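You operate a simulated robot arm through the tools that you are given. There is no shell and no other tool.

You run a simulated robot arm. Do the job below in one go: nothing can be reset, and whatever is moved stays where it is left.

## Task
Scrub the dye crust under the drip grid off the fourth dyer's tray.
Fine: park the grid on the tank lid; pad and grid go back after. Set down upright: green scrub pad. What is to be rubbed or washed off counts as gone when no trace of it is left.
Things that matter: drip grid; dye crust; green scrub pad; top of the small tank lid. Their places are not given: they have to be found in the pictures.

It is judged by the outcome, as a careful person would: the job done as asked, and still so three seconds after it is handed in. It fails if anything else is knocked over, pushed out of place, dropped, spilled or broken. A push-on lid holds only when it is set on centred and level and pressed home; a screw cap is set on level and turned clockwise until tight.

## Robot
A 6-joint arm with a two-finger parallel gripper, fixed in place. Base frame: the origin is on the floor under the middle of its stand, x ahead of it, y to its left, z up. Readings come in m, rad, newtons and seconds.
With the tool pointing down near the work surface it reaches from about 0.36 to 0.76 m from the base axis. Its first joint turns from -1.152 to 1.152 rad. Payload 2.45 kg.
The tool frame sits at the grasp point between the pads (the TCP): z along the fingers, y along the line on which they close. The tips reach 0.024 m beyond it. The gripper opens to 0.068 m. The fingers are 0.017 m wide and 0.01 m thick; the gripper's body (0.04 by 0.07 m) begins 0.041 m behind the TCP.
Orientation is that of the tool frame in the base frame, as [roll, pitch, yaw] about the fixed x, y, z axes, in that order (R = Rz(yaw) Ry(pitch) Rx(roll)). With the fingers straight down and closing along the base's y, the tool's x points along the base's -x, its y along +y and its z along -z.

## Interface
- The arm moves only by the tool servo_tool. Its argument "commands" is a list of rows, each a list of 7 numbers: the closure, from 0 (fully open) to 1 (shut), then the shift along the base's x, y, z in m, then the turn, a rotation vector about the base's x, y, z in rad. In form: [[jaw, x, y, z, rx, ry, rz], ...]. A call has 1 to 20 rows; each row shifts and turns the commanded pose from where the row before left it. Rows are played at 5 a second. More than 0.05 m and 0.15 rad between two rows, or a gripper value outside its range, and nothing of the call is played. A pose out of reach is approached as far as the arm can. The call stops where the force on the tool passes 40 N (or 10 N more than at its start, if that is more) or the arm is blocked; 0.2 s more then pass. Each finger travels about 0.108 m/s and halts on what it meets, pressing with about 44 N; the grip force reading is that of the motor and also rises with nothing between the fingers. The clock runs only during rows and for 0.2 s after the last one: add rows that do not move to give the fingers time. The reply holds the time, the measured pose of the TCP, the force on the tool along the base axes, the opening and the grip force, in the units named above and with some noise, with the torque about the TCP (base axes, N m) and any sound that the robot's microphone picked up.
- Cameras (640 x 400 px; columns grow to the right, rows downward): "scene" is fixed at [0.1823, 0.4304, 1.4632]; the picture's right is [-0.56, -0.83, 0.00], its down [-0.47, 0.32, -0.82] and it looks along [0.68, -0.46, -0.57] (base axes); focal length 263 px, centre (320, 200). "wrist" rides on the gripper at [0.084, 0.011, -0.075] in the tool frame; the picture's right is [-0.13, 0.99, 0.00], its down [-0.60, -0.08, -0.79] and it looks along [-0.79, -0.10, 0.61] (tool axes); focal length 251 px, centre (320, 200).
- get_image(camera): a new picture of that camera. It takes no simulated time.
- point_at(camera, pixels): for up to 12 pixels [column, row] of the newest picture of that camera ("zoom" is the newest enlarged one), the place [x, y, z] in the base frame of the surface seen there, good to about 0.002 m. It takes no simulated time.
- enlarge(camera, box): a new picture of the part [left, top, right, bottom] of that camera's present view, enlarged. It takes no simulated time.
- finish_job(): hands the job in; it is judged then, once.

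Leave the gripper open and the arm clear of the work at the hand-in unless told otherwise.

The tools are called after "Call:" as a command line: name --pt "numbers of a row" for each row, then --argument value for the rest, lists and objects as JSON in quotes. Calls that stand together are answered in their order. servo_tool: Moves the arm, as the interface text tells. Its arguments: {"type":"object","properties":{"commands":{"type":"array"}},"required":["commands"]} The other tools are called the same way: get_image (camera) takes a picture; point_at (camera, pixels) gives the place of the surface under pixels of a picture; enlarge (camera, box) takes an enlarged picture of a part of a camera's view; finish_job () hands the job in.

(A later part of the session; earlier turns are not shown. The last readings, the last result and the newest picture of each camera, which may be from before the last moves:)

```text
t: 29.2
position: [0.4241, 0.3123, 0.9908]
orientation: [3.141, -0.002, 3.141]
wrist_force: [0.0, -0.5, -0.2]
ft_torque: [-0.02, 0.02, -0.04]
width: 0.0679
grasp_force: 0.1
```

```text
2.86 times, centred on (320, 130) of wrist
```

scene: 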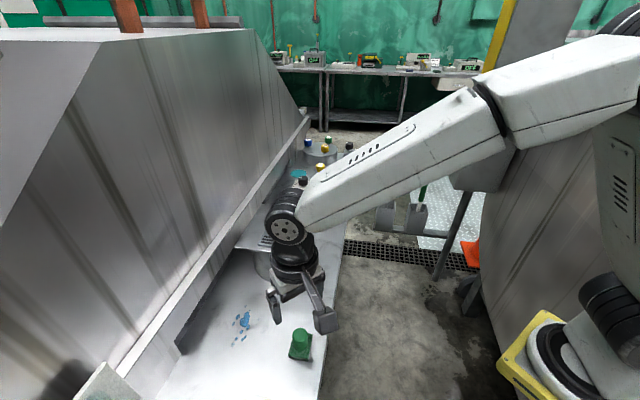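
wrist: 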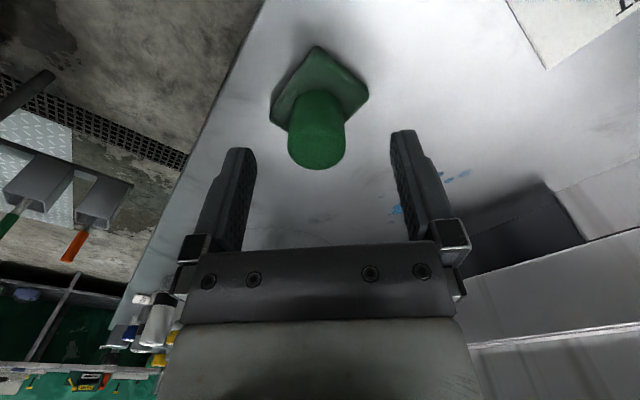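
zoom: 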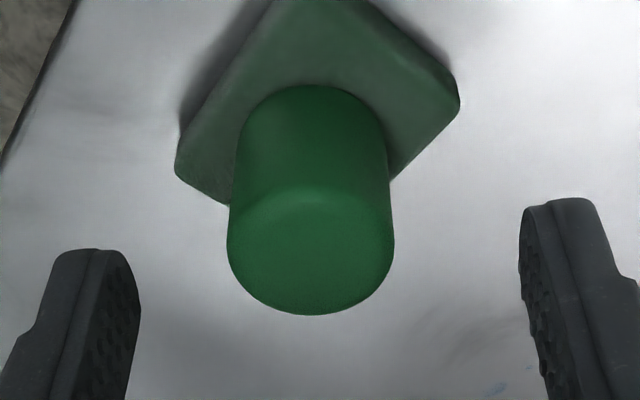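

The handle is centred in x but about 2 mm to the −y side of the TCP. I'll correct that, lower to z≈0.960 with the tips just above the pad body, and close.

Call:
servo_tool --pt "0 0 -0.0018 -0.01 0 0 0" --pt "0 0 0 -0.012 0 0 0" --pt "0 0 0 -0.0075 0 0 0" --pt "0 0 0 0 0 0 0" --pt "0.3 0 0 0 0 0 0" --pt "0.5 0 0 0 0 0 0" --pt "0.7 0 0 0 0 0 0" --pt "1 0 0 0 0 0 0" --pt "1 0 0 0 0 0 0" --pt "1 0 0 0 0 0 0"

Call:
get_image --camera "wrist"

Call:
enlarge --camera "scene" --box '[270, 300, 340, 370]'

```text
t: 31.4
position: [0.424, 0.3122, 0.959]
orientation: [-3.141, -0.002, 3.141]
wrist_force: [0.1, -0.4, -0.4]
ft_torque: [0.0, -0.03, 0.04]
width: 0.0278
grasp_force: 42.5
```

```text
taken
```

wrist: 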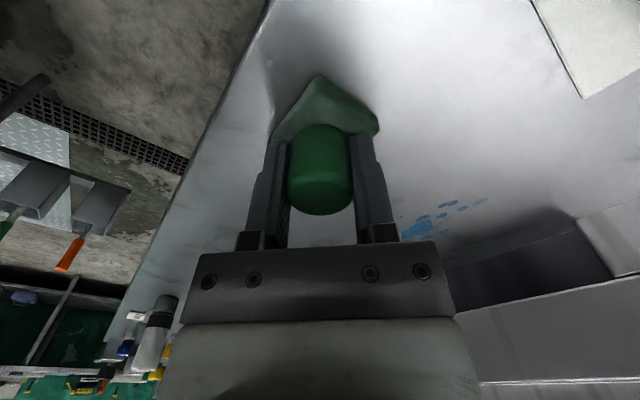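

```text
5.71 times, centred on (305, 335) of scene
```

zoom: 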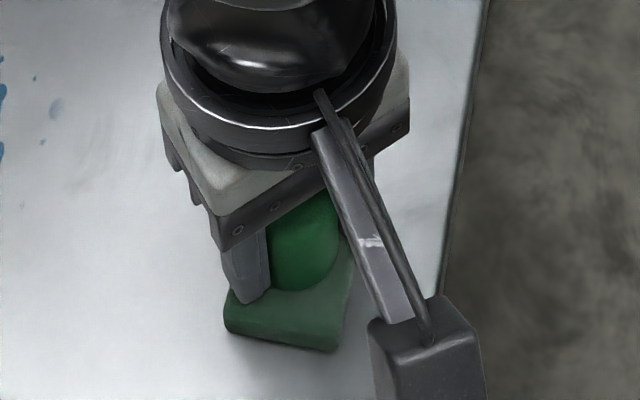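

The pad handle is gripped (0.0278, 42.5 N). The resting pose is noted for the return. I'll lift gently 4 mm, then more, to confirm the hold.

Call:
servo_tool --pt "1 0 0 0.001 0 0 0" --pt "1 0 0 0.001 0 0 0" --pt "1 0 0 0.002 0 0 0" --pt "1 0 0 0.003 0 0 0" --pt "1 0 0 0.004 0 0 0" --pt "1 0 0 0.004 0 0 0" --pt "1 0 0 0.005 0 0 0" --pt "1 0 0 0.005 0 0 0" --pt "1 0 0 0 0 0 0"

Call:
get_image --camera "wrist"

Call:
enlarge --camera "scene" --box '[220, 290, 340, 370]'

```text
t: 33.4
position: [0.4245, 0.31, 0.9863]
orientation: [-3.14, -0.001, 3.138]
wrist_force: [0.1, 0.1, -0.3]
ft_torque: [0.0, 0.03, 0.0]
width: 0.0279
grasp_force: 42.3
```

```text
taken
```

wrist: 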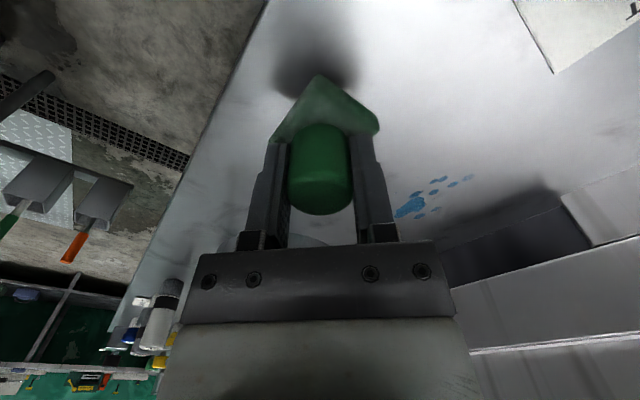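

```text
5.00 times, centred on (280, 330) of scene
```

zoom: 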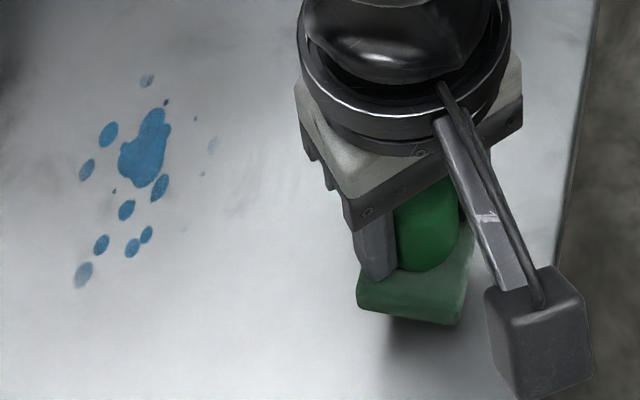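

The pad is held and lifted, and the crust is clear in the scene zoom around (145,160). I'll carry the pad 25 mm high to the far end of the crust at about (0.566,0.365).

Call:
servo_tool --pt "1 0.0283 0.0107 0 0 0 0" --pt "1 0.0283 0.0107 0 0 0 0" --pt "1 0.0283 0.0107 0 0 0 0" --pt "1 0.0283 0.0107 0 0 0 0" --pt "1 0.0281 0.0106 0 0 0 0" --pt "1 0 0 0 0 0 0" --pt "1 0 0 -0.01 0 0 0" --pt "1 0 0 -0.008 0 0 0" --pt "1 0 0 -0.004 0 0 0" --pt "1 0 0 0 0 0 0"

Call:
get_image --camera "wrist"

Call:
enlarge --camera "scene" --box '[190, 270, 300, 360]'

```text
t: 35.6
position: [0.5645, 0.3643, 0.9628]
orientation: [3.142, -0.002, 3.139]
wrist_force: [-0.1, 0.1, -0.6]
ft_torque: [0.01, 0.0, -0.02]
width: 0.0277
grasp_force: 42.1
```

```text
taken
```

wrist: 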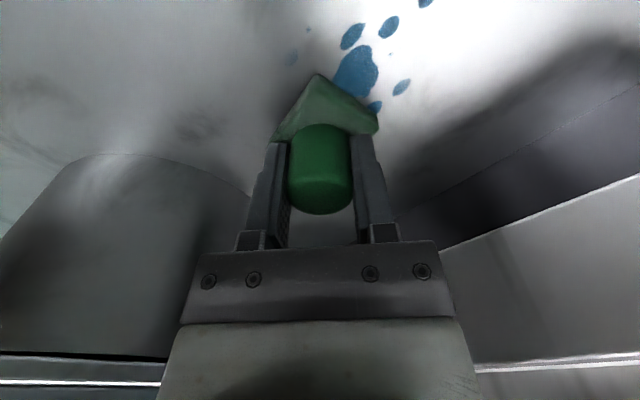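

```text
4.44 times, centred on (245, 315) of scene
```

zoom: 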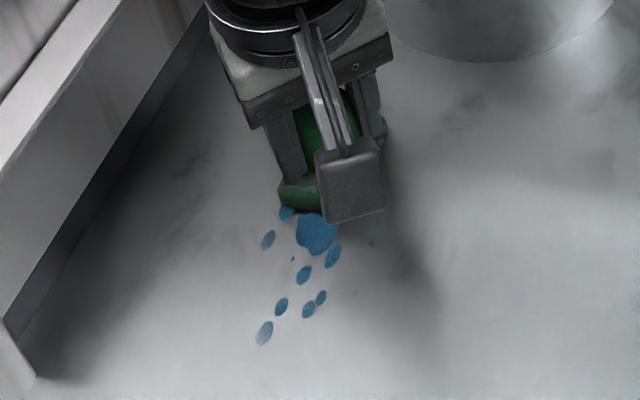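

The pad is over the far end of the crust, about 3 mm above the surface. I'll lower in small steps and watch the force.

Call:
servo_tool --pt "1 0 0 -0.0015 0 0 0" --pt "1 0 0 -0.001 0 0 0" --pt "1 0 0 -0.0005 0 0 0" --pt "1 0 0 -0.0005 0 0 0" --pt "1 0 0 0 0 0 0"

```text
t: 36.8
position: [0.5659, 0.3638, 0.9605]
orientation: [3.14, -0.001, 3.141]
wrist_force: [0.7, -1.5, 8.7]
ft_torque: [-0.17, 0.04, -0.06]
width: 0.0279
grasp_force: 42.5
```

Contact at about 9 N of pressure. I'll make a first slow stroke along the crust's length, toward −x +y, keeping this height.

Call:
servo_tool --pt "1 -0.006 0.006 0 0 0 0" --pt "1 -0.006 0.006 0 0 0 0" --pt "1 -0.006 0.006 0 0 0 0" --pt "1 -0.006 0.006 0 0 0 0" --pt "1 -0.006 0.006 0 0 0 0"

Call:
get_image --camera "wrist"

Call:
enlarge --camera "scene" --box '[190, 270, 300, 360]'

```text
t: 38.0
position: [0.5348, 0.3961, 0.9614]
orientation: [3.139, -0.001, 3.139]
wrist_force: [3.8, -4.7, 15.2]
ft_torque: [-0.28, -0.24, -0.03]
width: 0.0278
grasp_force: 42.3
```

```text
taken
```

wrist: 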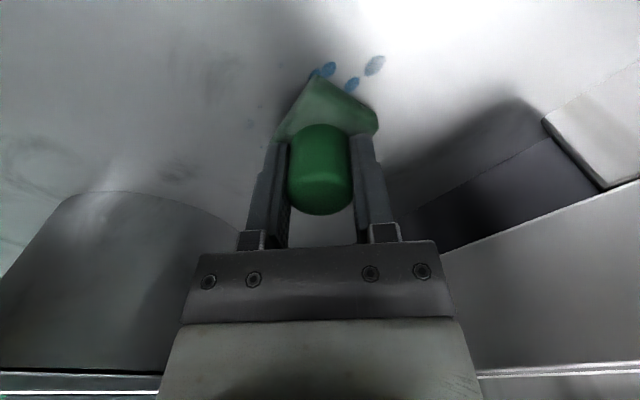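

```text
4.44 times, centred on (245, 315) of scene
```

zoom: 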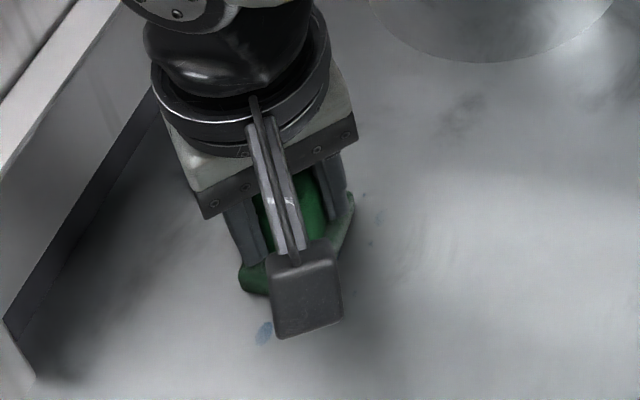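

It's wiping well, with pressure at 15 N, so I'll ease up by 0.4 mm and carry the stroke on to the near end.

Call:
servo_tool --pt "1 -0.006 0.006 0.0002 0 0 0" --pt "1 -0.006 0.006 0.0002 0 0 0" --pt "1 -0.006 0.006 0 0 0 0" --pt "1 -0.006 0.006 0 0 0 0" --pt "1 -0.006 0.006 0 0 0 0"

Call:
enlarge --camera "scene" --box '[190, 270, 300, 360]'

Call:
get_image --camera "wrist"

```text
t: 39.2
position: [0.5048, 0.4253, 0.9611]
orientation: [3.141, -0.003, 3.14]
wrist_force: [1.7, -2.5, 7.6]
ft_torque: [-0.1, -0.08, -0.08]
width: 0.0278
grasp_force: 42.2
```

```text
4.44 times, centred on (245, 315) of scene
```

zoom: 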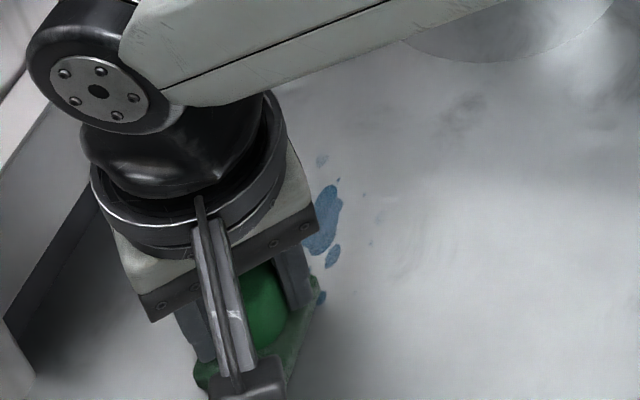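

```text
taken
```

wrist: 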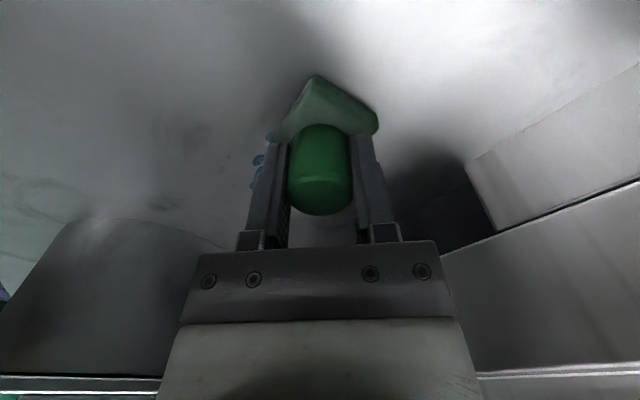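

The blob has faded but isn't gone, so it needs several passes. Force is 7.6 N. I'll do a back-and-forth pass in neighbouring lanes along the same direction.

Call:
servo_tool --pt "1 0.0057 0.0057 -0.0002 0 0 0" --pt "1 0.0086 -0.0086 0 0 0 0" --pt "1 0.0086 -0.0086 0 0 0 0" --pt "1 0.0086 -0.0086 0 0 0 0" --pt "1 0.0086 -0.0086 0 0 0 0" --pt "1 0.0086 -0.0086 0 0 0 0" --pt "1 0.0086 -0.0086 0 0 0 0" --pt "1 0.0086 -0.0086 0 0 0 0" --pt "1 -0.0085 -0.0085 0 0 0 0" --pt "1 -0.0086 0.0086 0 0 0 0" --pt "1 -0.0086 0.0086 0 0 0 0" --pt "1 -0.0086 0.0086 0 0 0 0" --pt "1 -0.0086 0.0086 0 0 0 0" --pt "1 -0.0086 0.0086 0 0 0 0" --pt "1 -0.0086 0.0086 0 0 0 0" --pt "1 -0.0086 0.0086 0 0 0 0"

Call:
enlarge --camera "scene" --box '[190, 270, 300, 360]'

Call:
get_image --camera "wrist"

```text
t: 42.6
position: [0.5026, 0.4199, 0.9611]
orientation: [3.139, 0.002, 3.139]
wrist_force: [2.8, -2.6, 7.0]
ft_torque: [-0.13, 0.01, 0.04]
width: 0.0277
grasp_force: 42.0
```

```text
4.44 times, centred on (245, 315) of scene
```

zoom: 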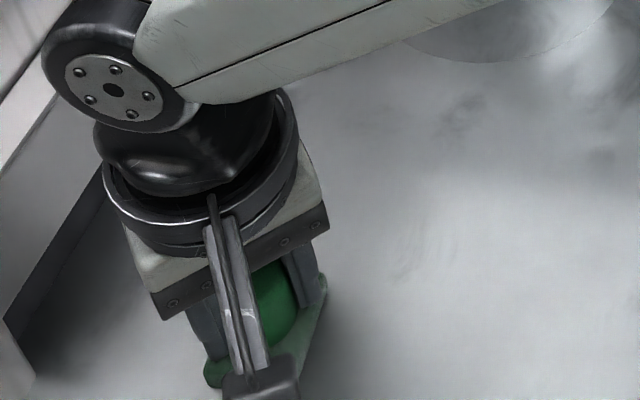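

```text
taken
```

wrist: 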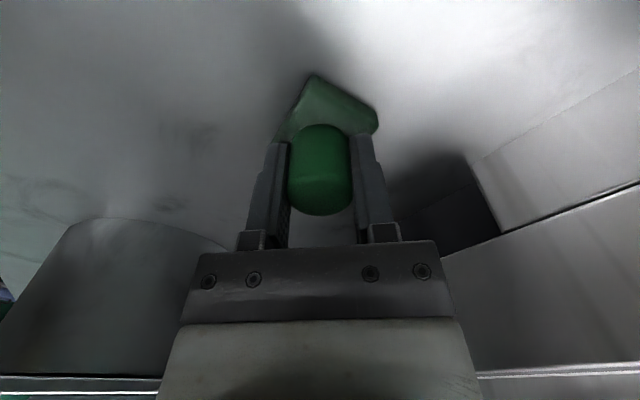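

The area uncovered so far looks clean. I'll go on with the −u lanes, where the faint outlying dots were.

Call:
servo_tool --pt "1 -0.0085 -0.0085 0 0 0 0" --pt "1 0.0086 -0.0086 0 0 0 0" --pt "1 0.0086 -0.0086 0 0 0 0" --pt "1 0.0086 -0.0086 0 0 0 0" --pt "1 0.0086 -0.0086 0 0 0 0" --pt "1 0.0086 -0.0086 0 0 0 0" --pt "1 0.0086 -0.0086 0 0 0 0" --pt "1 0.0086 -0.0086 0 0 0 0" --pt "1 -0.0085 -0.0085 0 0 0 0" --pt "1 -0.0086 0.0086 0 0 0 0" --pt "1 -0.0086 0.0086 0 0 0 0" --pt "1 -0.0086 0.0086 0 0 0 0" --pt "1 -0.0086 0.0086 0 0 0 0" --pt "1 -0.0086 0.0086 0 0 0 0" --pt "1 -0.0086 0.0086 0 0 0 0" --pt "1 -0.0086 0.0086 0 0 0 0"

Call:
enlarge --camera "scene" --box '[190, 270, 300, 360]'

Call:
get_image --camera "wrist"

```text
t: 46.0
position: [0.4831, 0.4052, 0.9604]
orientation: [3.14, 0.0, 3.139]
wrist_force: [3.7, -4.8, 14.5]
ft_torque: [-0.15, -0.18, -0.03]
width: 0.0278
grasp_force: 42.5
```

```text
4.44 times, centred on (245, 315) of scene
```

zoom: 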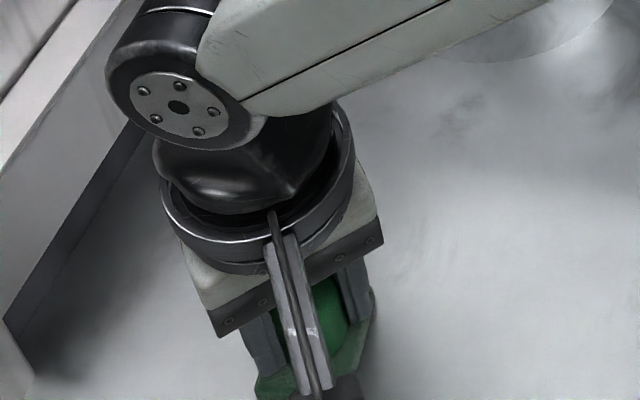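

```text
taken
```

wrist: 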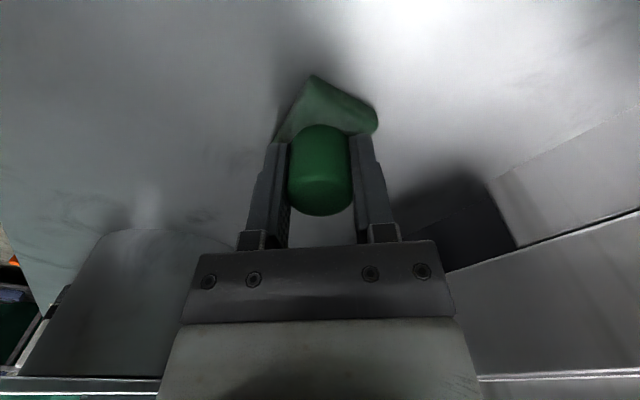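

All visible area looks clean and force is 14.5 N. For thoroughness I'll make a second full pass over all lanes, starting back along this one.

Call:
servo_tool --pt "1 0.0086 -0.0086 0.0001 0 0 0" --pt "1 0.0086 -0.0086 0 0 0 0" --pt "1 0.0086 -0.0086 0 0 0 0" --pt "1 0.0086 -0.0086 0 0 0 0" --pt "1 0.0086 -0.0086 0 0 0 0" --pt "1 0.0086 -0.0086 0 0 0 0" --pt "1 0.0086 -0.0086 0 0 0 0" --pt "1 0.0099 0.0099 0 0 0 0" --pt "1 -0.0086 0.0086 0 0 0 0" --pt "1 -0.0086 0.0086 0 0 0 0" --pt "1 -0.0086 0.0086 0 0 0 0" --pt "1 -0.0086 0.0086 0 0 0 0" --pt "1 -0.0086 0.0086 0 0 0 0" --pt "1 -0.0086 0.0086 0 0 0 0" --pt "1 -0.0086 0.0086 0 0 0 0"

```text
t: 49.2
position: [0.4949, 0.4138, 0.9607]
orientation: [3.141, -0.003, 3.139]
wrist_force: [-0.2, -0.3, -0.4]
ft_torque: [0.01, 0.02, -0.01]
width: 0.0278
grasp_force: 41.8
```

The pressure has dropped to zero, so the pad has probably been pushed up slightly in the grip. I'll lower in 0.3 mm steps to find contact again.

Call:
servo_tool --pt "1 0 0 -0.0004 0 0 0" --pt "1 0 0 -0.0003 0 0 0" --pt "1 0 0 0 0 0 0"

Call:
enlarge --camera "wrist" --box '[240, 50, 420, 220]'

```text
t: 50.0
position: [0.4961, 0.4155, 0.9609]
orientation: [3.141, 0.0, 3.14]
wrist_force: [0.8, -1.7, 6.2]
ft_torque: [-0.13, -0.01, -0.01]
width: 0.0278
grasp_force: 42.5
```

```text
2.35 times, centred on (330, 135) of wrist
```

zoom: 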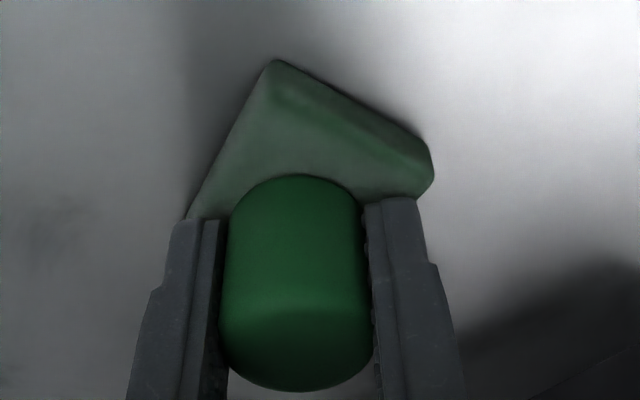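

Contact is back at 6 N. I'll continue the second pass through the remaining lanes, u≈0 then +0.013.

Call:
servo_tool --pt "1 0.0099 0.0099 0 0 0 0" --pt "1 0.0086 -0.0086 0 0 0 0" --pt "1 0.0086 -0.0086 0 0 0 0" --pt "1 0.0086 -0.0086 0 0 0 0" --pt "1 0.0086 -0.0086 0 0 0 0" --pt "1 0.0086 -0.0086 0 0 0 0" --pt "1 0.0086 -0.0086 0 0 0 0" --pt "1 0.0086 -0.0086 0 0 0 0" --pt "1 0.009 0.009 0 0 0 0" --pt "1 -0.0086 0.0086 0 0 0 0" --pt "1 -0.0086 0.0086 0 0 0 0" --pt "1 -0.0086 0.0086 0 0 0 0" --pt "1 -0.0086 0.0086 0 0 0 0" --pt "1 -0.0086 0.0086 0 0 0 0" --pt "1 -0.0086 0.0086 0 0 0 0" --pt "1 -0.0086 0.0086 0 0 0 0"

```text
t: 53.4
position: [0.5147, 0.4327, 0.9601]
orientation: [3.139, 0.002, 3.138]
wrist_force: [5.0, -5.0, 16.0]
ft_torque: [-0.2, -0.18, -0.03]
width: 0.0275
grasp_force: 42.1
```

The second pass is done. I'll lift the pad 25 mm and move back above its home spot, then inspect the cleaned area.

Call:
servo_tool --pt "1 0 0 0.005 0 0 0" --pt "1 0 0 0.01 0 0 0" --pt "1 0 0 0.01 0 0 0" --pt "1 -0.0181 -0.0245 0 0 0 0" --pt "1 -0.0181 -0.0245 0 0 0 0" --pt "1 -0.0181 -0.0245 0 0 0 0" --pt "1 -0.018 -0.0245 0 0 0 0" --pt "1 -0.018 -0.0244 0 0 0 0" --pt "1 0 0 0 0 0 0" --pt "1 0 0 0 0 0 0"

Call:
enlarge --camera "scene" --box '[200, 290, 280, 360]'

Call:
get_image --camera "wrist"

Call:
get_image --camera "scene"

```text
t: 55.6
position: [0.4226, 0.3107, 0.9834]
orientation: [3.14, -0.002, 3.139]
wrist_force: [0.3, -0.3, 0.0]
ft_torque: [0.02, 0.01, 0.0]
width: 0.0276
grasp_force: 42.5
```

```text
5.71 times, centred on (240, 325) of scene
```

zoom: 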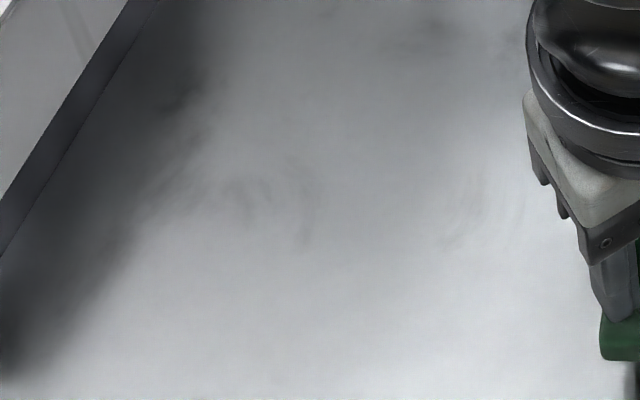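

```text
taken
```

wrist: 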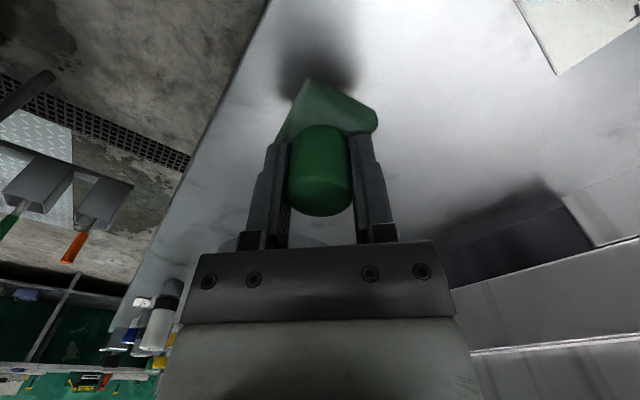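

```text
taken
```

scene: 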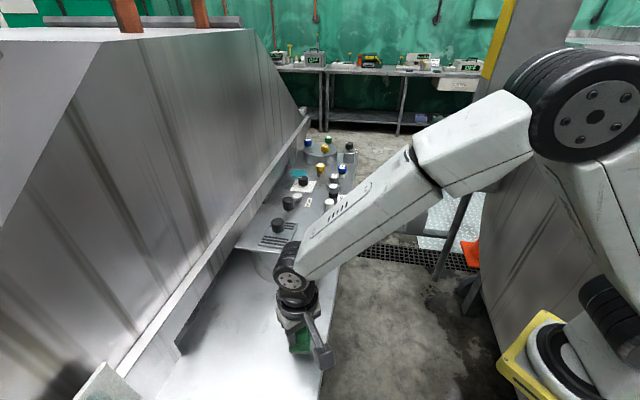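

The crust looks gone. Just to be sure, I'll zoom tightly on the area for any faint trace.

Call:
enlarge --camera "scene" --box '[222, 300, 268, 330]'

Call:
enlarge --camera "scene" --box '[222, 322, 268, 352]'

Call:
enlarge --camera "scene" --box '[230, 200, 310, 260]'

```text
13.33 times, centred on (245, 315) of scene
```

zoom: 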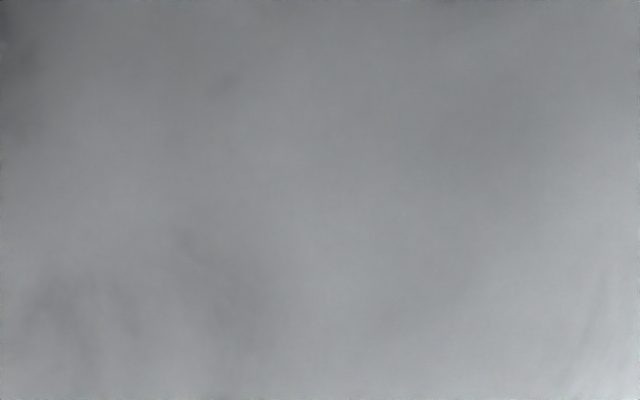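

```text
13.33 times, centred on (245, 337) of scene
```

zoom: 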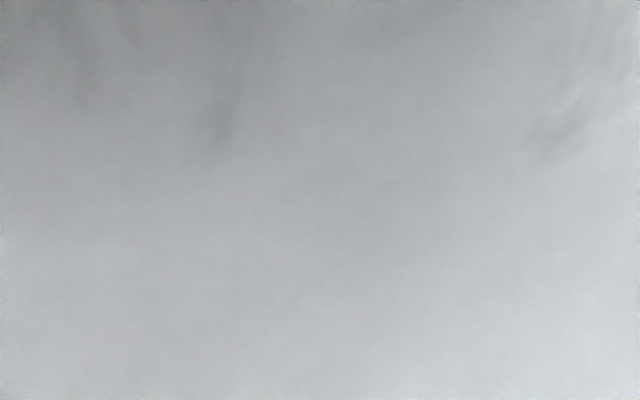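

```text
6.67 times, centred on (270, 230) of scene
```

zoom: 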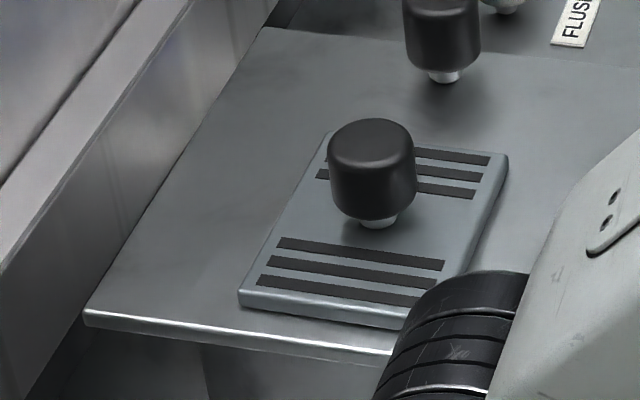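

There is no blue left in the scene camera. Before putting the pad down I want a closer view from the wrist camera, so I'll raise and shift to about (0.48,0.33,1.05) with the pad in hand.

Call:
servo_tool --pt "1 0.0115 0.004 0.013 0 0 0" --pt "1 0.0115 0.004 0.013 0 0 0" --pt "1 0.0115 0.004 0.013 0 0 0" --pt "1 0.0115 0.004 0.013 0 0 0" --pt "1 0.0115 0.004 0.013 0 0 0" --pt "1 0 0 0 0 0 0"

Call:
get_image --camera "wrist"

Call:
enlarge --camera "wrist" --box '[330, 30, 490, 150]'

```text
t: 57.0
position: [0.482, 0.3309, 1.0506]
orientation: [3.14, -0.003, 3.14]
wrist_force: [0.5, -0.3, -0.5]
ft_torque: [0.0, -0.03, 0.01]
width: 0.0279
grasp_force: 42.2
```

```text
taken
```

wrist: 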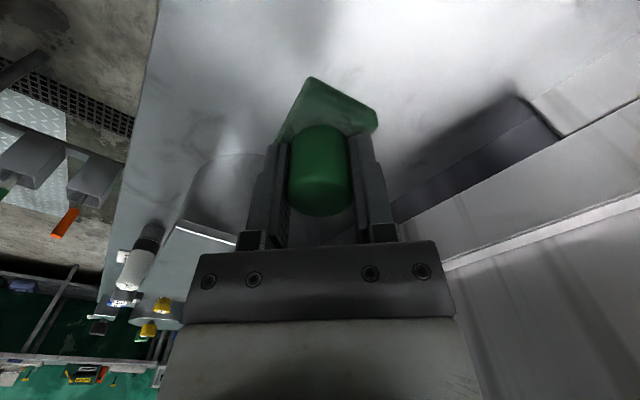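

```text
3.33 times, centred on (410, 90) of wrist
```

zoom: 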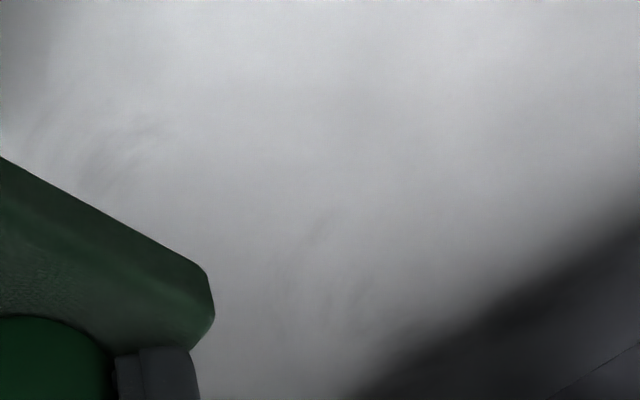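

The close view shows no blue either, only grey smudges that look like bench texture. I'll zoom once more on the smudge near wrist (410,98) to rule out residue and get its position.

Call:
enlarge --camera "wrist" --box '[380, 70, 450, 120]'

Call:
point_at --camera "wrist" --pixels '[[410, 97], [395, 110], [420, 118], [350, 75], [365, 65]]'

```text
8.00 times, centred on (415, 95) of wrist
```

zoom: 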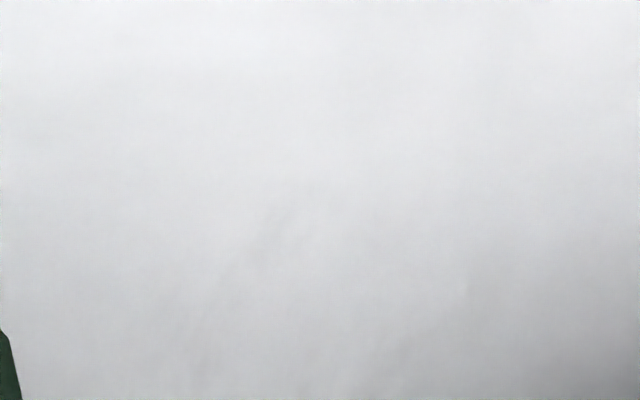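

```text
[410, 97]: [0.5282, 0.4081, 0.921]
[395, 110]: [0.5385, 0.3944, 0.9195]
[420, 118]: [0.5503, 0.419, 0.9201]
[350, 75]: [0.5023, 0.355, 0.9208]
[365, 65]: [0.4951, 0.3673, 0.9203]
```

The surface is clean. The pad turned about 6–7° in the grip while scrubbing, since its front corner moved from column 318 to 310. I'll turn the tool back by −0.115 rad while returning to the home spot, stopping about 4 mm above the bench.

Call:
servo_tool --pt "1 -0.0115 -0.004 -0.013 0 0 -0.023" --pt "1 -0.0115 -0.004 -0.013 0 0 -0.023" --pt "1 -0.0115 -0.004 -0.013 0 0 -0.023" --pt "1 -0.0115 -0.004 -0.013 0 0 -0.023" --pt "1 -0.0115 -0.004 -0.013 0 0 -0.023" --pt "1 0 0 0 0 0 0" --pt "1 0 0 -0.01 0 0 0" --pt "1 0 0 -0.007 0 0 0" --pt "1 0 0 -0.004 0 0 0" --pt "1 0 0 0 0 0 0"

Call:
get_image --camera "wrist"

Call:
enlarge --camera "scene" --box '[270, 300, 340, 370]'

```text
t: 59.2
position: [0.4233, 0.3099, 0.9639]
orientation: [-3.142, -0.001, 3.025]
wrist_force: [-0.2, 0.5, -0.7]
ft_torque: [0.01, 0.0, -0.01]
width: 0.0274
grasp_force: 42.5
```

```text
taken
```

wrist: 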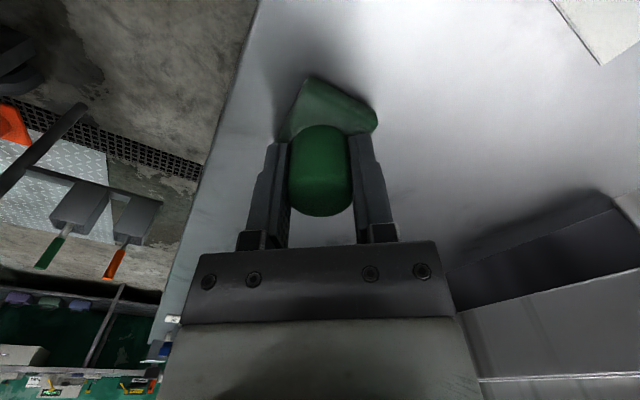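

```text
5.71 times, centred on (305, 335) of scene
```

zoom: 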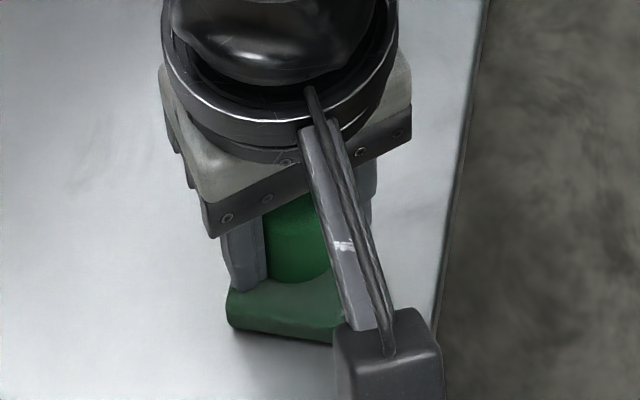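

The pad is above its home, about 4 mm up. I'll lower in small steps until it touches.

Call:
servo_tool --pt "1 0 0 -0.0015 0 0 0" --pt "1 0 0 -0.001 0 0 0" --pt "1 0 0 -0.0006 0 0 0" --pt "1 0 0 0 0 0 0"

```text
t: 60.2
position: [0.4234, 0.3103, 0.9607]
orientation: [3.141, -0.002, 3.024]
wrist_force: [0.5, 0.1, -0.1]
ft_torque: [0.0, 0.01, 0.0]
width: 0.0275
grasp_force: 42.2
```

Not touching yet (−0.1 N). I'll go down two more 0.4 mm steps.

Call:
servo_tool --pt "1 0 0 -0.0004 0 0 0" --pt "1 0 0 -0.0004 0 0 0" --pt "1 0 0 0 0 0 0"

```text
t: 61.0
position: [0.423, 0.3117, 0.9588]
orientation: [3.141, -0.003, 3.024]
wrist_force: [-0.5, 0.2, 0.8]
ft_torque: [-0.07, 0.0, -0.01]
width: 0.0275
grasp_force: 42.2
```

Contact is just starting, with a small torque of −0.07. One more 0.4 mm step to seat it.

Call:
servo_tool --pt "1 0 0 -0.0004 0 0 0" --pt "1 0 0 0 0 0 0"

```text
t: 61.6
position: [0.423, 0.3106, 0.9601]
orientation: [3.14, -0.001, 3.025]
wrist_force: [-3.2, -3.9, 12.9]
ft_torque: [-0.19, 0.12, -0.03]
width: 0.0275
grasp_force: 41.7
```

The pad is seated at 13 N. I'll relieve it by 0.3 mm, open gradually, and check.

Call:
servo_tool --pt "1 0 0 0.0004 0 0 0" --pt "0.6 0 0 0 0 0 0" --pt "0.5 0 0 0 0 0 0" --pt "0.3 0 0 0 0 0 0" --pt "0 0 0 0 0 0 0" --pt "0 0 0 0 0 0 0"

Call:
get_image --camera "wrist"

Call:
enlarge --camera "scene" --box '[270, 300, 340, 370]'

```text
t: 63.0
position: [0.4247, 0.3115, 0.9597]
orientation: [3.14, -0.002, 3.025]
wrist_force: [-0.6, 0.5, -1.0]
ft_torque: [0.0, -0.03, -0.01]
width: 0.0678
grasp_force: 0.1
```

```text
taken
```

wrist: 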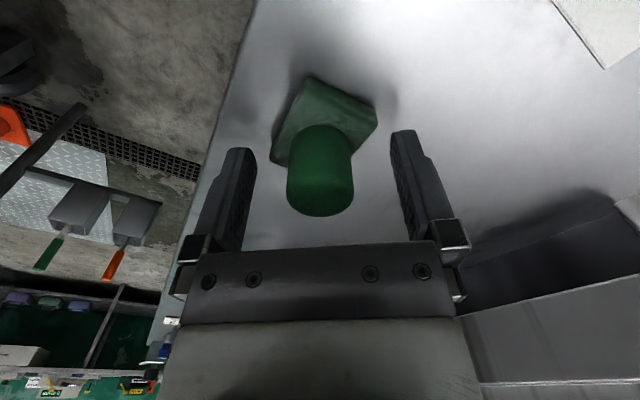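

```text
5.71 times, centred on (305, 335) of scene
```

zoom: 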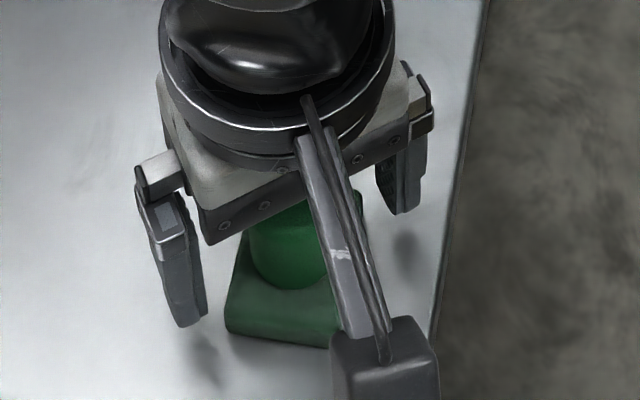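

The pad stands upright at its home. I'll rise straight up to z≈1.14, then travel to above the parked grid at about (0.627,0.246), turning to match the yaw used when I set it down.

Call:
servo_tool --pt "0 0 0 0.01 0 0 0" --pt "0 0 0 0.02 0 0 0" --pt "0 0 0 0.03 0 0 0" --pt "0 0 0 0.04 0 0 0" --pt "0 0 0 0.04 0 0 0" --pt "0 0 0 0.04 0 0 0" --pt "0 0.0338 -0.0109 0 0 0 -0.0102" --pt "0 0.0338 -0.0109 0 0 0 -0.0102" --pt "0 0.0338 -0.0109 0 0 0 -0.0102" --pt "0 0.0338 -0.0109 0 0 0 -0.0102" --pt "0 0.0337 -0.0109 0 0 0 -0.0101" --pt "0 0.0337 -0.0109 0 0 0 -0.0101" --pt "0 0 0 0 0 0 0" --pt "0 0 0 0 0 0 0"

Call:
get_image --camera "wrist"

Call:
get_image --camera "scene"

Call:
enlarge --camera "scene" --box '[200, 290, 340, 370]'

```text
t: 66.0
position: [0.6256, 0.2472, 1.141]
orientation: [3.142, -0.001, 2.963]
wrist_force: [-0.2, 0.1, 0.4]
ft_torque: [0.03, 0.04, -0.01]
width: 0.068
grasp_force: 0.0
```

```text
taken
```

wrist: 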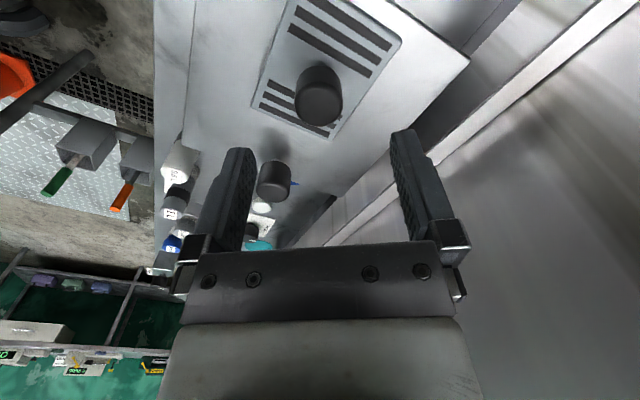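

```text
taken
```

scene: 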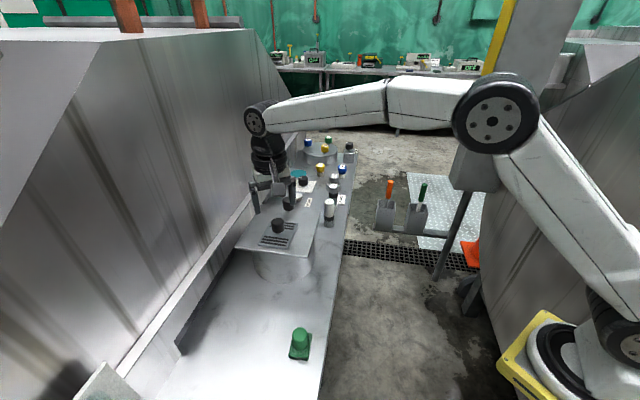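

```text
4.57 times, centred on (270, 330) of scene
```

zoom: 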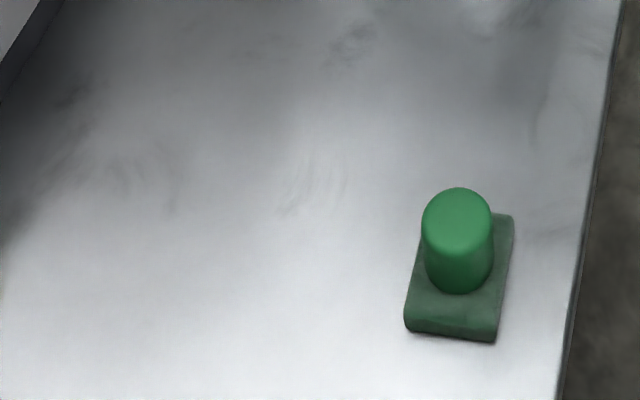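

The pad is back in its original place and orientation, and the bench is clean. Now I'll check the parked grid's knob in the wrist view, around (319,95), against the TCP.

Call:
enlarge --camera "wrist" --box '[240, 0, 420, 150]'

Call:
point_at --camera "wrist" --pixels '[[319, 80], [319, 90], [319, 100], [319, 112], [298, 98], [340, 98], [255, 100], [330, 137], [399, 45], [305, 5], [319, 120]]'

Call:
point_at --camera "scene" --pixels '[[277, 220], [271, 223], [284, 223], [277, 226], [258, 245], [288, 248], [296, 225], [269, 221]]'

```text
2.67 times, centred on (330, 75) of wrist
```

zoom: 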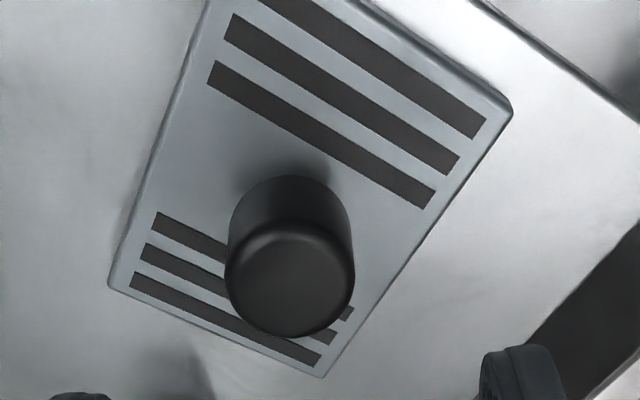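

```text
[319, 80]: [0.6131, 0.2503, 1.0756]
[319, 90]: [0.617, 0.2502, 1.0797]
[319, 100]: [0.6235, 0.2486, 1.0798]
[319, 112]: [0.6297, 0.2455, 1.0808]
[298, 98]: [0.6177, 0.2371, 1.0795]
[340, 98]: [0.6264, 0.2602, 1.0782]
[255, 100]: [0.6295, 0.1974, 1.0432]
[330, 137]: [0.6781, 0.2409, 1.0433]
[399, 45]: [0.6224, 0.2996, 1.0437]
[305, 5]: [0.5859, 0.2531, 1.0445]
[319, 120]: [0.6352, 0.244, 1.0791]
```

```text
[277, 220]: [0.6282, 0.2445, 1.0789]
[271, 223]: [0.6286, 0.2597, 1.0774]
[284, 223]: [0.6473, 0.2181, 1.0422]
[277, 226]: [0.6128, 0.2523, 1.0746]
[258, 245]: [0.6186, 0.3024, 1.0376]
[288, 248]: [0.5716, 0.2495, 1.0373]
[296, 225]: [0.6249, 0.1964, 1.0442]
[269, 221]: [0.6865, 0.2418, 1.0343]
```

The knob is within 1 mm of the TCP, and the grid sits flat on the lid at z≈1.043. I'll nudge −0.7 mm in y, descend to the same height as at release, and close.

Call:
servo_tool --pt "0 0 -0.0007 -0.02 0 0 0" --pt "0 0 0 -0.02 0 0 0" --pt "0 0 0 -0.015 0 0 0" --pt "0 0 0 -0.01 0 0 0" --pt "0 0 0 -0.0047 0 0 0" --pt "0 0 0 0 0 0 0" --pt "0 0 0 0 0 0 0"

Call:
get_image --camera "wrist"

```text
t: 67.6
position: [0.6266, 0.2461, 1.0698]
orientation: [-3.142, -0.002, 2.964]
wrist_force: [0.2, -0.5, 0.3]
ft_torque: [-0.01, 0.01, 0.0]
width: 0.0679
grasp_force: 0.1
```

```text
taken
```

wrist: 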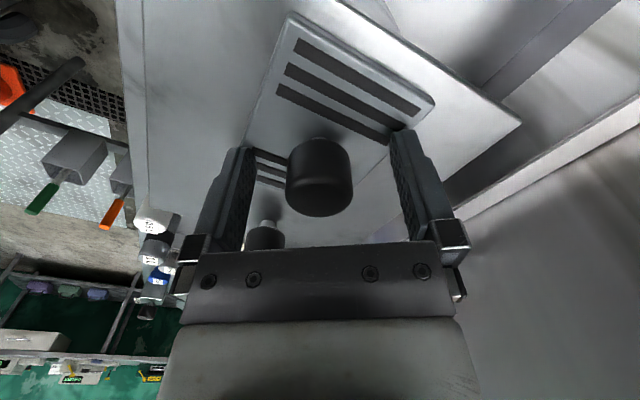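

The fingers straddle the knob as they did at release. I'll close on it and wait.

Call:
servo_tool --pt "0.3 0 0 0 0 0 0" --pt "0.5 0 0 0 0 0 0" --pt "0.7 0 0 0 0 0 0" --pt "1 0 0 0 0 0 0" --pt "1 0 0 0 0 0 0" --pt "1 0 0 0 0 0 0"

Call:
get_image --camera "wrist"

```text
t: 69.0
position: [0.6251, 0.246, 1.0691]
orientation: [3.141, -0.002, 2.963]
wrist_force: [-0.1, 0.0, 1.0]
ft_torque: [0.02, 0.01, 0.0]
width: 0.0281
grasp_force: 42.6
```

```text
taken
```

wrist: 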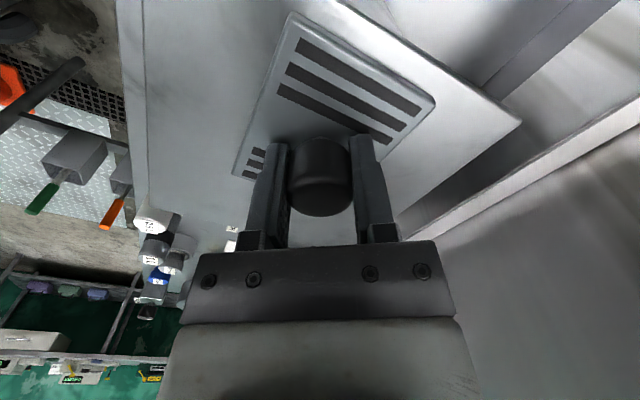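

The knob is gripped well (0.0281, 42.6 N, near-zero torque). I'll lift slowly by 20 mm and check.

Call:
servo_tool --pt "1 0 0 0.001 0 0 0" --pt "1 0 0 0.001 0 0 0" --pt "1 0 0 0.002 0 0 0" --pt "1 0 0 0.003 0 0 0" --pt "1 0 0 0.003 0 0 0" --pt "1 0 0 0.005 0 0 0" --pt "1 0 0 0.005 0 0 0" --pt "1 0 0 0 0 0 0"

Call:
enlarge --camera "scene" --box '[220, 170, 340, 270]'

```text
t: 70.8
position: [0.6251, 0.2448, 1.0896]
orientation: [3.14, 0.0, 2.965]
wrist_force: [0.5, -0.3, -0.2]
ft_torque: [0.01, 0.03, 0.02]
width: 0.0279
grasp_force: 42.4
```

```text
4.00 times, centred on (280, 220) of scene
```

zoom: 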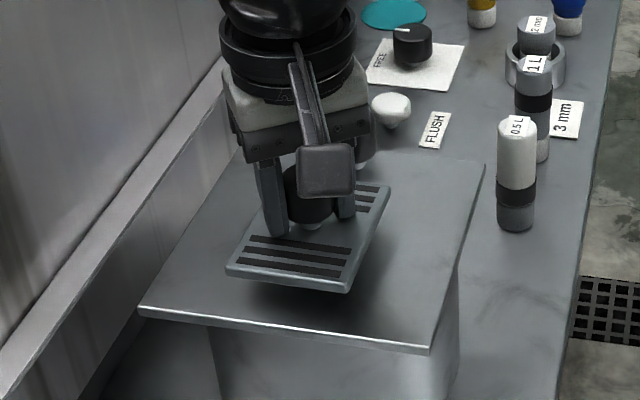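

The grid is held level and off the lid. I'll raise it another 36 mm and carry it back to over its original place at about (0.536,0.3965), keeping the yaw.

Call:
servo_tool --pt "1 0 0 0.01 0 0 0" --pt "1 0 0 0.013 0 0 0" --pt "1 0 0 0.013 0 0 0" --pt "1 -0.0082 0.0138 0 0 0 0" --pt "1 -0.0082 0.0138 0 0 0 0" --pt "1 -0.0082 0.0138 0 0 0 0" --pt "1 -0.0082 0.0138 0 0 0 0" --pt "1 -0.0082 0.0138 0 0 0 0" --pt "1 -0.0082 0.0138 0 0 0 0" --pt "1 -0.0082 0.0138 0 0 0 0" --pt "1 -0.0082 0.0138 0 0 0 0" --pt "1 -0.0082 0.0138 0 0 0 0" --pt "1 -0.0082 0.0138 0 0 0 0" --pt "1 -0.0083 0.0136 0 0 0 0" --pt "1 0 0 0 0 0 0" --pt "1 0 0 0 0 0 0"

Call:
get_image --camera "wrist"

Call:
get_image --camera "scene"

```text
t: 74.2
position: [0.5349, 0.3973, 1.1252]
orientation: [3.14, -0.001, 2.963]
wrist_force: [-0.6, 0.9, -1.3]
ft_torque: [-0.02, -0.01, 0.0]
width: 0.0277
grasp_force: 42.1
```

```text
taken
```

wrist: 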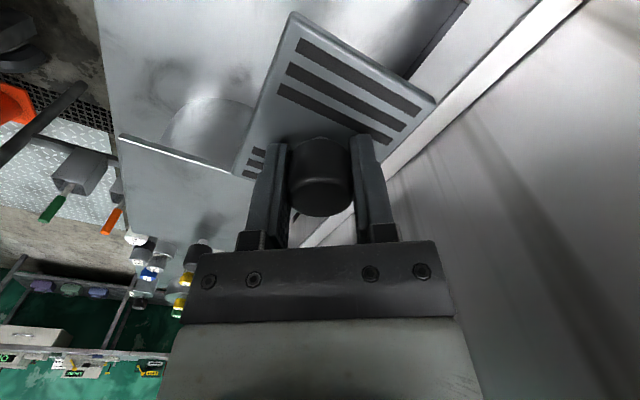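

```text
taken
```

scene: 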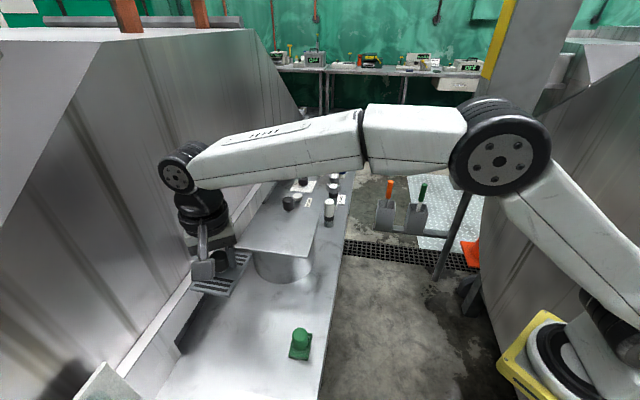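

The grid is above its original place and held level. I'll descend 0.160 m steadily, stopping about 12 mm above the bench.

Call:
servo_tool --pt "1 0 0 -0.01 0 0 0" --pt "1 0 0 -0.015 0 0 0" --pt "1 0 0 -0.015 0 0 0" --pt "1 0 0 -0.015 0 0 0" --pt "1 0 0 -0.015 0 0 0" --pt "1 0 0 -0.015 0 0 0" --pt "1 0 0 -0.015 0 0 0" --pt "1 0 0 -0.015 0 0 0" --pt "1 0 0 -0.015 0 0 0" --pt "1 0 0 -0.015 0 0 0" --pt "1 0 0 -0.01 0 0 0" --pt "1 0 0 -0.005 0 0 0" --pt "1 0 0 0 0 0 0"

Call:
enlarge --camera "scene" --box '[200, 290, 280, 360]'

Call:
get_image --camera "wrist"

```text
t: 77.0
position: [0.5367, 0.3972, 0.9651]
orientation: [-3.141, -0.001, 2.964]
wrist_force: [-0.5, 0.3, -1.0]
ft_torque: [-0.01, -0.04, -0.03]
width: 0.0284
grasp_force: 42.3
```

```text
5.71 times, centred on (240, 325) of scene
```

zoom: 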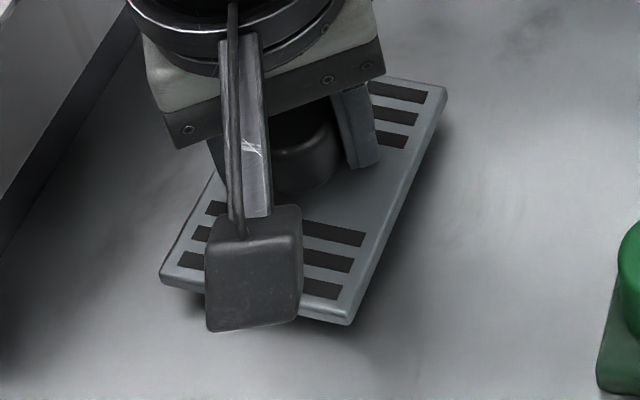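

```text
taken
```

wrist: 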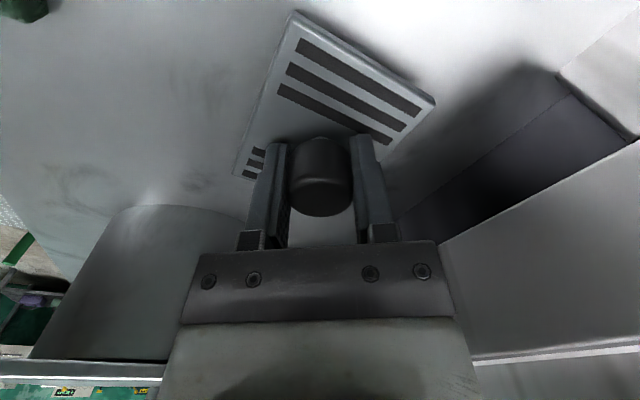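

Projecting the grid corners down to the bench puts them within about 1 px of where they were at the start. I'll lower in small steps toward contact.

Call:
servo_tool --pt "1 0 0 -0.005 0 0 0" --pt "1 0 0 -0.003 0 0 0" --pt "1 0 0 -0.002 0 0 0" --pt "1 0 0 -0.0007 0 0 0" --pt "1 0 0 0 0 0 0"

```text
t: 78.2
position: [0.5361, 0.3963, 0.9552]
orientation: [-3.141, -0.001, 2.964]
wrist_force: [1.0, -1.0, -1.0]
ft_torque: [0.01, -0.03, -0.03]
width: 0.0276
grasp_force: 42.2
```

No contact yet (−1.0 N at z 0.955). I'll continue in 0.5 mm steps.

Call:
servo_tool --pt "1 0 0 -0.0005 0 0 0" --pt "1 0 0 -0.0005 0 0 0" --pt "1 0 0 0 0 0 0"

```text
t: 79.0
position: [0.5354, 0.3971, 0.9534]
orientation: [3.141, 0.001, 2.964]
wrist_force: [-0.2, 0.4, -0.2]
ft_torque: [0.0, 0.01, 0.0]
width: 0.028
grasp_force: 42.5
```

Still free (−0.2 N). Another two 0.4 mm steps.

Call:
servo_tool --pt "1 0 0 -0.0004 0 0 0" --pt "1 0 0 -0.0004 0 0 0" --pt "1 0 0 0 0 0 0"

Call:
enlarge --camera "scene" --box '[200, 290, 280, 360]'

```text
t: 79.8
position: [0.5354, 0.396, 0.9545]
orientation: [3.14, -0.002, 2.965]
wrist_force: [0.1, -1.3, 2.2]
ft_torque: [-0.18, 0.08, 0.03]
width: 0.0277
grasp_force: 43.0
```

```text
5.71 times, centred on (240, 325) of scene
```

zoom: 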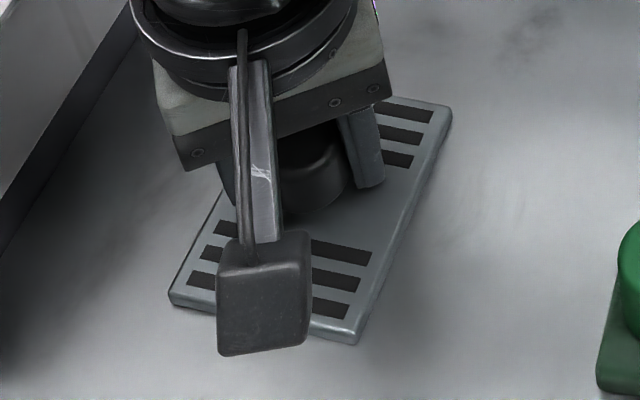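

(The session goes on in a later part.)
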